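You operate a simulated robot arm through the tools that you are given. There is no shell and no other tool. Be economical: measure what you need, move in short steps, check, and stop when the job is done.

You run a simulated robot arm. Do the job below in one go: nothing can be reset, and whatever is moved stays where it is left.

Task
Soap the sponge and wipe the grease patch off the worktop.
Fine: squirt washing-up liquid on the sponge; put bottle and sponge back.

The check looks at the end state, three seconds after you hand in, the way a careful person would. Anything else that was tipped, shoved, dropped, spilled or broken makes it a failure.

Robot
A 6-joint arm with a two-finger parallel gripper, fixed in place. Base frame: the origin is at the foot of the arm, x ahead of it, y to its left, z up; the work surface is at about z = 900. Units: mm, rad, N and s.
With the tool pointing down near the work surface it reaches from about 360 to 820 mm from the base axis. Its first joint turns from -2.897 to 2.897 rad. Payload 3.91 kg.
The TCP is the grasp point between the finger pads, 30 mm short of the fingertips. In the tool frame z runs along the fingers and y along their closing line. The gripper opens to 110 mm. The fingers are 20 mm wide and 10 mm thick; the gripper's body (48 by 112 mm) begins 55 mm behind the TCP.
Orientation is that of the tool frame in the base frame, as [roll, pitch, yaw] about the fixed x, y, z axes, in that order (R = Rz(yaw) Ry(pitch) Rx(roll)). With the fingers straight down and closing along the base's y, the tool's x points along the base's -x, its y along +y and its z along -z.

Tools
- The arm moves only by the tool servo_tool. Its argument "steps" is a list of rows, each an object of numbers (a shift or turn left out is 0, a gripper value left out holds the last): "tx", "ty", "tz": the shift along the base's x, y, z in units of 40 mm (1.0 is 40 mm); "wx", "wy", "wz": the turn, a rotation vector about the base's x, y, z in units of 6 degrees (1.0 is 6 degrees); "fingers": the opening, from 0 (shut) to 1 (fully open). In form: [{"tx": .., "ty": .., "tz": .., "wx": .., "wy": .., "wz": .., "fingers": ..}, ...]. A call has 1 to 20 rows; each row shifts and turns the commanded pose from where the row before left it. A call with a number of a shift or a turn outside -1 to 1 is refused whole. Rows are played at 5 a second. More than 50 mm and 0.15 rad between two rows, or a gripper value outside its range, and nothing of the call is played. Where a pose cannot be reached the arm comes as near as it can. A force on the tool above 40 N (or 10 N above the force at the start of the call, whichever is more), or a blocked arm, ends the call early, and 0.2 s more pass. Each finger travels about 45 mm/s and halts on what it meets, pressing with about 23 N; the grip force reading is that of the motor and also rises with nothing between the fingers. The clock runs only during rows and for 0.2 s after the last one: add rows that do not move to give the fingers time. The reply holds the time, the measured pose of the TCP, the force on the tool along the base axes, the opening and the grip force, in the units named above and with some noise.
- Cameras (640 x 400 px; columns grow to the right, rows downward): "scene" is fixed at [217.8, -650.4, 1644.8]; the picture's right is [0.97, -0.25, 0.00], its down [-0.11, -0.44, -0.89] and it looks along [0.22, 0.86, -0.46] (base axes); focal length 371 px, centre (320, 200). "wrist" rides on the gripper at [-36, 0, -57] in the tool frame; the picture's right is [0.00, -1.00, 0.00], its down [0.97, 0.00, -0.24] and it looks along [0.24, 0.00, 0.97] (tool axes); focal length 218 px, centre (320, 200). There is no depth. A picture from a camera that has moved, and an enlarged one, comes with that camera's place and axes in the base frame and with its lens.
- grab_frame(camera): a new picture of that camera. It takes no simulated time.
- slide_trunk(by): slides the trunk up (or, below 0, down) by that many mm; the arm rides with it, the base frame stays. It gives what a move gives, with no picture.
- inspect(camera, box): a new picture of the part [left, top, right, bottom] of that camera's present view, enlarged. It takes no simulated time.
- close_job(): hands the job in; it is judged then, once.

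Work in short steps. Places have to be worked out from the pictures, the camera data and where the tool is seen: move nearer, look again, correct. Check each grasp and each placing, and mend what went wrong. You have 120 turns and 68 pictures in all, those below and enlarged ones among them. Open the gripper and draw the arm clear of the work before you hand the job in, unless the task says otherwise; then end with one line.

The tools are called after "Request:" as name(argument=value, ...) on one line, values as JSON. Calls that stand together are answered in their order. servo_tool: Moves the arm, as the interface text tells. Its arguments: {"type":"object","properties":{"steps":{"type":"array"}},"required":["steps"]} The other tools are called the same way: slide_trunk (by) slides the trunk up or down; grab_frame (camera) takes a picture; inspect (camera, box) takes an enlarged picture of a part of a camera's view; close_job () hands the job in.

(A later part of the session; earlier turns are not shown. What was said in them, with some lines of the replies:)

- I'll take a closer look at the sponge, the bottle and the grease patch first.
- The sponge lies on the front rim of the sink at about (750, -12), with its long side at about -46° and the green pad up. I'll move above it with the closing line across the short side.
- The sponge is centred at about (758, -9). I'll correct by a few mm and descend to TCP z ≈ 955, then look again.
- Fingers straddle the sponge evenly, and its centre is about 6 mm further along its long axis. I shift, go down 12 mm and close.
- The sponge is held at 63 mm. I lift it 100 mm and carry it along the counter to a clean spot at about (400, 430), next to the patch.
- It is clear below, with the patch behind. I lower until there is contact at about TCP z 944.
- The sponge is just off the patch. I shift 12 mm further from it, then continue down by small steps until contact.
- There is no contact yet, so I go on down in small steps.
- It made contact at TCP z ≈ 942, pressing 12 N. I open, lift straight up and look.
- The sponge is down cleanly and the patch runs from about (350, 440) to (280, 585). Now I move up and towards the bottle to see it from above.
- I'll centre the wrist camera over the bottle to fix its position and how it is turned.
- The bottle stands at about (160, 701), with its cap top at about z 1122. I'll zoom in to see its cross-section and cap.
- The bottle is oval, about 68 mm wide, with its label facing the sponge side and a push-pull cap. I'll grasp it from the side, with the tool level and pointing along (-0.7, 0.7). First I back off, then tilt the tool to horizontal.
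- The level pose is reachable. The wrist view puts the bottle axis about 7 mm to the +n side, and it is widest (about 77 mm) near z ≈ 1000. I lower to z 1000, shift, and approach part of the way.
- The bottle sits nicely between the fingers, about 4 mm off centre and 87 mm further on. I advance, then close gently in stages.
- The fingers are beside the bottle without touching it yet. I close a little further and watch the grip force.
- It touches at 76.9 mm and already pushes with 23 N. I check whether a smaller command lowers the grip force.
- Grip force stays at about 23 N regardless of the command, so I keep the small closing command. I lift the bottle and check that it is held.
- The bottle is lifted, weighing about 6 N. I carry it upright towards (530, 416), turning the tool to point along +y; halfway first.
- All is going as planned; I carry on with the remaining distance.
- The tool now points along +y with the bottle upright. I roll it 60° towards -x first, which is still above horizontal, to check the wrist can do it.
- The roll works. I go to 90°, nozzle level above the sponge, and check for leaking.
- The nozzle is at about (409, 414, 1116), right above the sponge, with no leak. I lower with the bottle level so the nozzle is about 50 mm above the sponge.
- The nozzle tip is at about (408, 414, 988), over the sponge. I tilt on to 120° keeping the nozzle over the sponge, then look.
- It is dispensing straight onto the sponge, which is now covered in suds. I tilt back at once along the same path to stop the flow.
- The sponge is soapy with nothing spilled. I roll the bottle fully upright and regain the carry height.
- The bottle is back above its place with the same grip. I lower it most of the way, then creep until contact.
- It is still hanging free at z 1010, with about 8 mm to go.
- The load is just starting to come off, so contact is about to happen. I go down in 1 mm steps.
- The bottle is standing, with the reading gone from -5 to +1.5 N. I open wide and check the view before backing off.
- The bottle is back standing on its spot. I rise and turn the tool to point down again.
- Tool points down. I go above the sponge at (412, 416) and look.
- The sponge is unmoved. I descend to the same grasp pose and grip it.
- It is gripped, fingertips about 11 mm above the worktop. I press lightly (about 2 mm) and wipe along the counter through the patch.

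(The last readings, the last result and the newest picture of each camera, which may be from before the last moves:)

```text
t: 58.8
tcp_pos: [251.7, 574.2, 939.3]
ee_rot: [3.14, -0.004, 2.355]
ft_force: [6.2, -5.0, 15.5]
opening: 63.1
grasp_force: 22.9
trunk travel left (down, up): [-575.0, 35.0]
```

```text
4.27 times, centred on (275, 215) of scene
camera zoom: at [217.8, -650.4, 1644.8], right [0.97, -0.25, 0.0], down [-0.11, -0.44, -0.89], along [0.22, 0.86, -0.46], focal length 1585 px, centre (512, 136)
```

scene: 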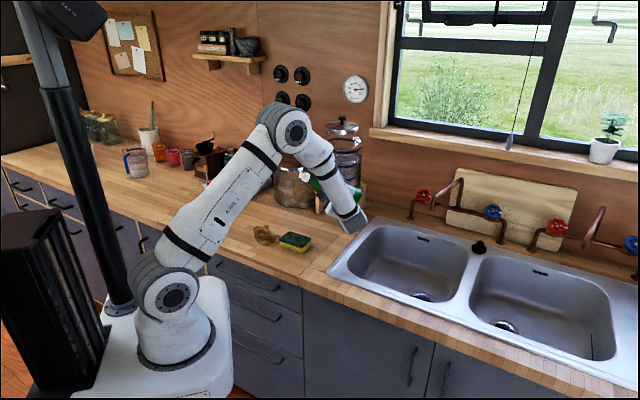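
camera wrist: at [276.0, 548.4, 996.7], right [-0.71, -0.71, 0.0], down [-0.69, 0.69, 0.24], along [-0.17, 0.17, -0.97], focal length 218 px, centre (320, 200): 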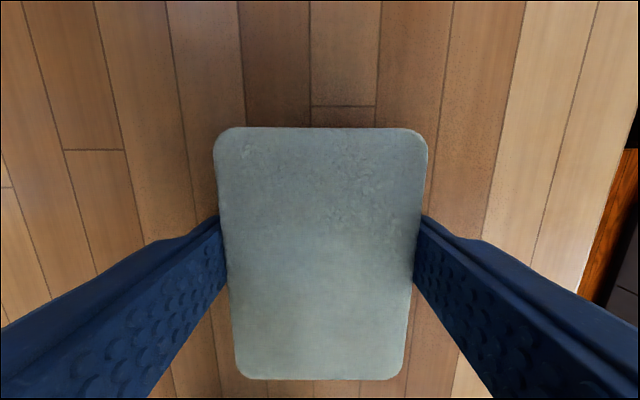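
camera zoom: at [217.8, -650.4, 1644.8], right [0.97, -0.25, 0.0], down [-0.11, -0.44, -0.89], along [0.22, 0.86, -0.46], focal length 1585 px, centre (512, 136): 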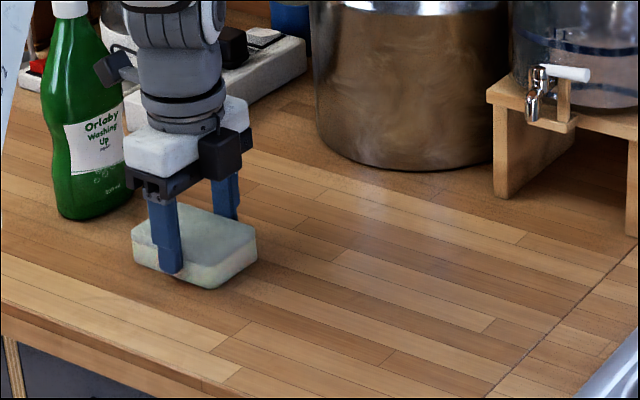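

The patch looks gone after one stroke. I go over it again with two side-shifted strokes to catch the edges, staying clear of the bottle.

Request:
servo_tool(steps=[{"tx": 0.4, "ty": -0.4}, {"tx": 0.3, "ty": 0.3}, {"tx": 0.1, "ty": 0.1}, {"tx": 0.4, "ty": -0.4}, {"tx": 0.4, "ty": -0.4}, {"tx": 0.4, "ty": -0.4}, {"tx": 0.4, "ty": -0.4}, {"tx": 0.4, "ty": -0.4}, {"tx": 0.4, "ty": -0.4}, {"tx": -0.4, "ty": -0.4}, {"tx": -0.4, "ty": -0.4}, {"tx": -0.4, "ty": 0.4}, {"tx": -0.4, "ty": 0.4}, {"tx": -0.4, "ty": 0.4}, {"tx": -0.4, "ty": 0.4}, {"tx": -0.4, "ty": 0.4}, {"tx": -0.4, "ty": 0.4}, {}])

Request:
servo_tool(steps=[{"tx": 0.4, "ty": -0.4}, {"tx": 0.4, "ty": -0.4}, {"tx": 0.4, "ty": -0.4}, {"tx": 0.4, "ty": -0.4}, {"tx": 0.4, "ty": -0.4}, {"tx": 0.4, "ty": -0.4}, {"tx": 0.4, "ty": 0.4}, {"tx": 0.4, "ty": -0.4}, {"tx": 0.4, "ty": -0.4}, {"tz": 0.3}, {"tz": 0.9}, {"tz": 0.9}, {"tz": 0.9}, {}])

Request:
grab_frame(camera="wrist")

Request:
inspect(camera="scene", box=[200, 170, 350, 260])

```text
t: 62.6
tcp_pos: [248.7, 545.9, 939.0]
ee_rot: [3.141, -0.002, 2.356]
ft_force: [3.3, -5.8, 14.7]
opening: 63.0
grasp_force: 23.4
trunk travel left (down, up): [-575.0, 35.0]
```

```text
t: 65.6
tcp_pos: [395.0, 433.3, 1059.2]
ee_rot: [-3.141, 0.0, 2.357]
ft_force: [0.3, -0.4, 0.0]
opening: 63.0
grasp_force: 22.7
trunk travel left (down, up): [-575.0, 35.0]
```

```text
29 pictures are left
camera wrist: at [419.2, 406.2, 1115.0], right [-0.71, -0.71, 0.0], down [-0.69, 0.69, 0.24], along [-0.17, 0.17, -0.97], focal length 218 px, centre (320, 200)
```

wrist: 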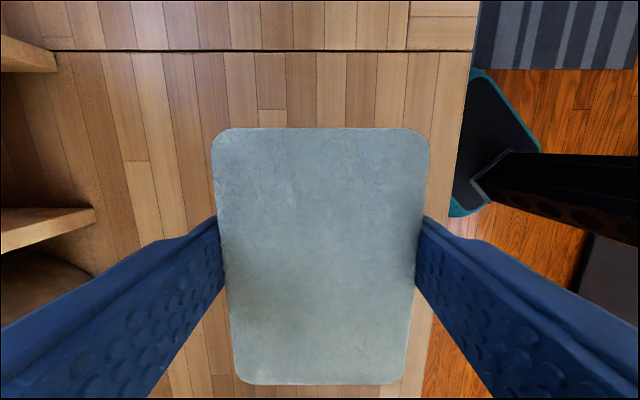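

```text
4.27 times, centred on (275, 215) of scene
camera zoom: at [217.8, -650.4, 1644.8], right [0.97, -0.25, 0.0], down [-0.11, -0.44, -0.89], along [0.22, 0.86, -0.46], focal length 1585 px, centre (512, 136)
```

zoom: 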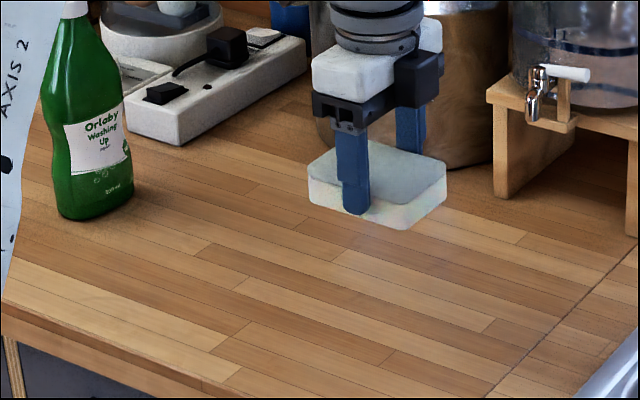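

The worktop is clean. I carry the sponge back above its spot on the sink rim at (763, -12).

Request:
servo_tool(steps=[{"tx": 0.708, "ty": -0.856}, {"tx": 0.708, "ty": -0.856}, {"tx": 0.708, "ty": -0.856}, {"tx": 0.708, "ty": -0.856}, {"tx": 0.708, "ty": -0.856}, {"tx": 0.708, "ty": -0.856}, {"tx": 0.708, "ty": -0.856}, {"tx": 0.708, "ty": -0.856}, {"tx": 0.708, "ty": -0.856}, {"tx": 0.708, "ty": -0.856}, {"tx": 0.708, "ty": -0.856}, {"tx": 0.708, "ty": -0.856}, {"tx": 0.708, "ty": -0.856}, {"tz": -0.9}, {"tz": -0.9}, {"tz": -0.6}, {}])

Request:
grab_frame(camera="wrist")

```text
t: 69.2
tcp_pos: [763.9, -11.1, 961.9]
ee_rot: [-3.141, 0.0, 2.357]
ft_force: [-0.3, 0.4, -0.5]
opening: 63.0
grasp_force: 22.7
trunk travel left (down, up): [-575.0, 35.0]
```

```text
27 pictures are left
camera wrist: at [789.1, -37.1, 1019.8], right [-0.71, -0.71, 0.0], down [-0.69, 0.69, 0.24], along [-0.17, 0.17, -0.97], focal length 218 px, centre (320, 200)
```

wrist: 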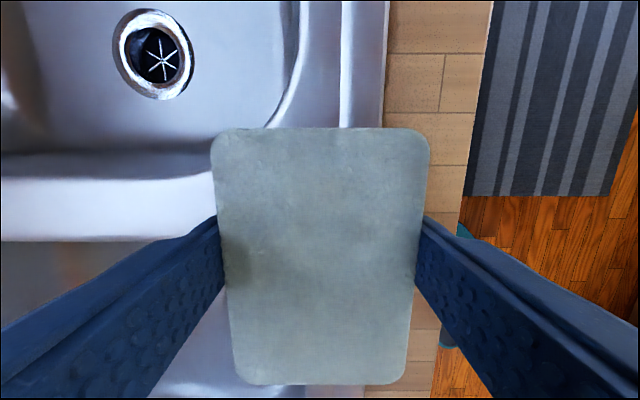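

The sponge is over its original spot. I lower it slowly to contact, expected at about z 945.

Request:
servo_tool(steps=[{"tz": -0.25}, {"tz": -0.1}, {"tz": -0.05}, {}])

```text
t: 70.2
tcp_pos: [764.1, -11.9, 946.8]
ee_rot: [3.141, 0.0, 2.357]
ft_force: [-0.8, 0.2, 0.6]
opening: 63.5
grasp_force: 22.9
trunk travel left (down, up): [-575.0, 35.0]
```

I go on down by about 2 mm to make contact.

Request:
servo_tool(steps=[{"tz": -0.03}, {"tz": -0.03}, {}, {}])

```text
t: 71.2
tcp_pos: [763.5, -12.0, 944.2]
ee_rot: [3.14, 0.0, 2.357]
ft_force: [0.1, -0.1, -0.7]
opening: 63.0
grasp_force: 23.1
trunk travel left (down, up): [-575.0, 35.0]
```

Request:
servo_tool(steps=[{"tz": -0.03}, {"tz": -0.03}, {}, {}])

Request:
inspect(camera="scene", box=[400, 260, 520, 340])

```text
t: 72.2
tcp_pos: [763.6, -11.7, 942.9]
ee_rot: [-3.141, 0.001, 2.356]
ft_force: [1.4, -0.6, 4.3]
opening: 63.3
grasp_force: 23.5
trunk travel left (down, up): [-575.0, 35.0]
```

```text
5.00 times, centred on (460, 300) of scene
camera zoom: at [217.8, -650.4, 1644.8], right [0.97, -0.25, 0.0], down [-0.11, -0.44, -0.89], along [0.22, 0.86, -0.46], focal length 1857 px, centre (-380, -300)
```

zoom: 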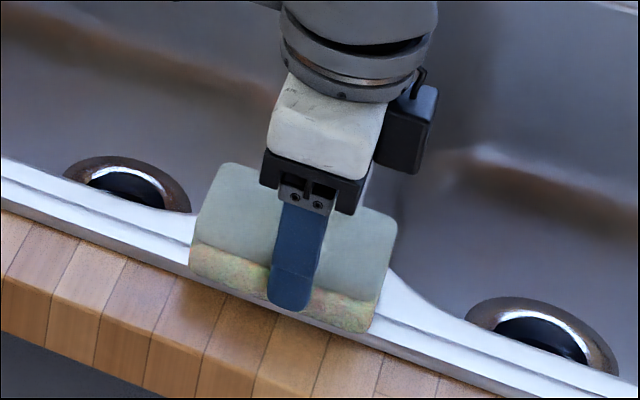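

The sponge is touching the rim with 4 N, in its original position. I release, lift straight up and draw the arm back clear.

Request:
servo_tool(steps=[{"fingers": 1}, {}, {}, {"tz": 0.4}, {"tz": 0.9}, {"tz": 0.9}, {"tz": 0.9}, {"tz": 0.9}, {"tz": 0.9}, {"tx": -0.7, "ty": 0.6, "tz": 0.3}, {"tx": -0.7, "ty": 0.6, "tz": 0.3}, {"tx": -0.7, "ty": 0.6, "tz": 0.3}, {"tx": -0.7, "ty": 0.6}, {"tx": -0.7, "ty": 0.6}, {"tx": -0.7, "ty": 0.6}, {"tx": -0.7, "ty": 0.6}, {}, {}])

Request:
grab_frame(camera="scene")

Request:
inspect(camera="scene", box=[190, 160, 350, 260])

Request:
inspect(camera="scene", box=[400, 260, 520, 340])

```text
t: 76.0
tcp_pos: [566.1, 155.8, 1175.8]
ee_rot: [-3.141, 0.002, 2.355]
ft_force: [0.7, 0.5, 0.0]
opening: 110.0
grasp_force: 0.1
trunk travel left (down, up): [-575.0, 35.0]
```

```text
25 pictures are left
```

scene: 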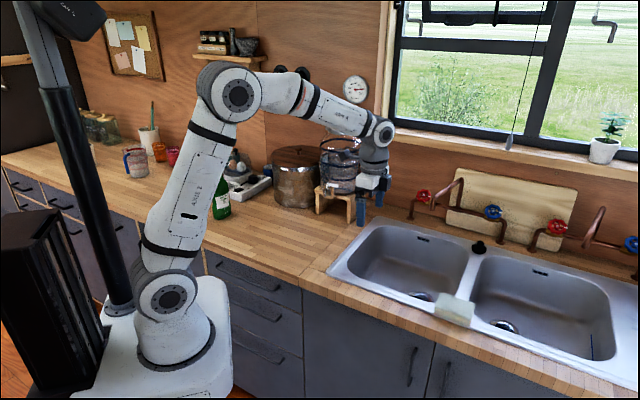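

```text
4.00 times, centred on (270, 210) of scene
camera zoom: at [217.8, -650.4, 1644.8], right [0.97, -0.25, 0.0], down [-0.11, -0.44, -0.89], along [0.22, 0.86, -0.46], focal length 1486 px, centre (520, 160)
```

zoom: 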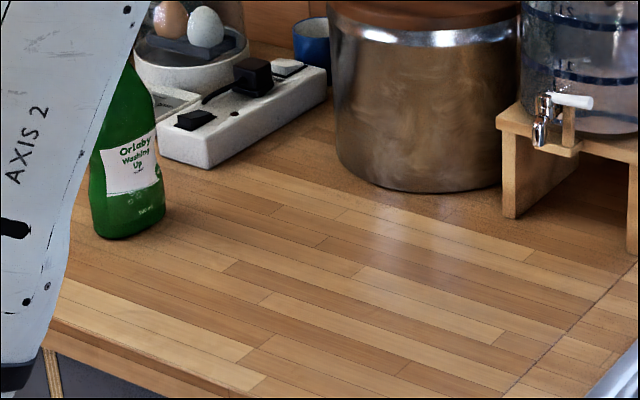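

```text
5.00 times, centred on (460, 300) of scene
camera zoom: at [217.8, -650.4, 1644.8], right [0.97, -0.25, 0.0], down [-0.11, -0.44, -0.89], along [0.22, 0.86, -0.46], focal length 1857 px, centre (-380, -300)
```

zoom: 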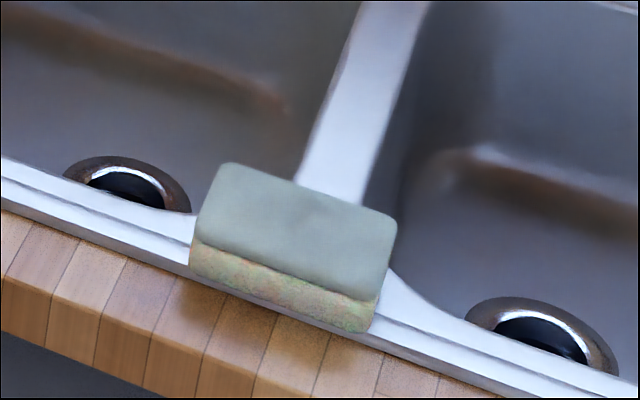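

The patch is gone, the bottle and sponge are back in their places, nothing else has moved and the arm is clear. I hand in.

Request:
close_job()

```text
The job is handed in.
```

I soaped the sponge and wiped the grease patch off the worktop, then put the bottle and sponge back where they were; in the last pictures nothing looked spilled or knocked over.
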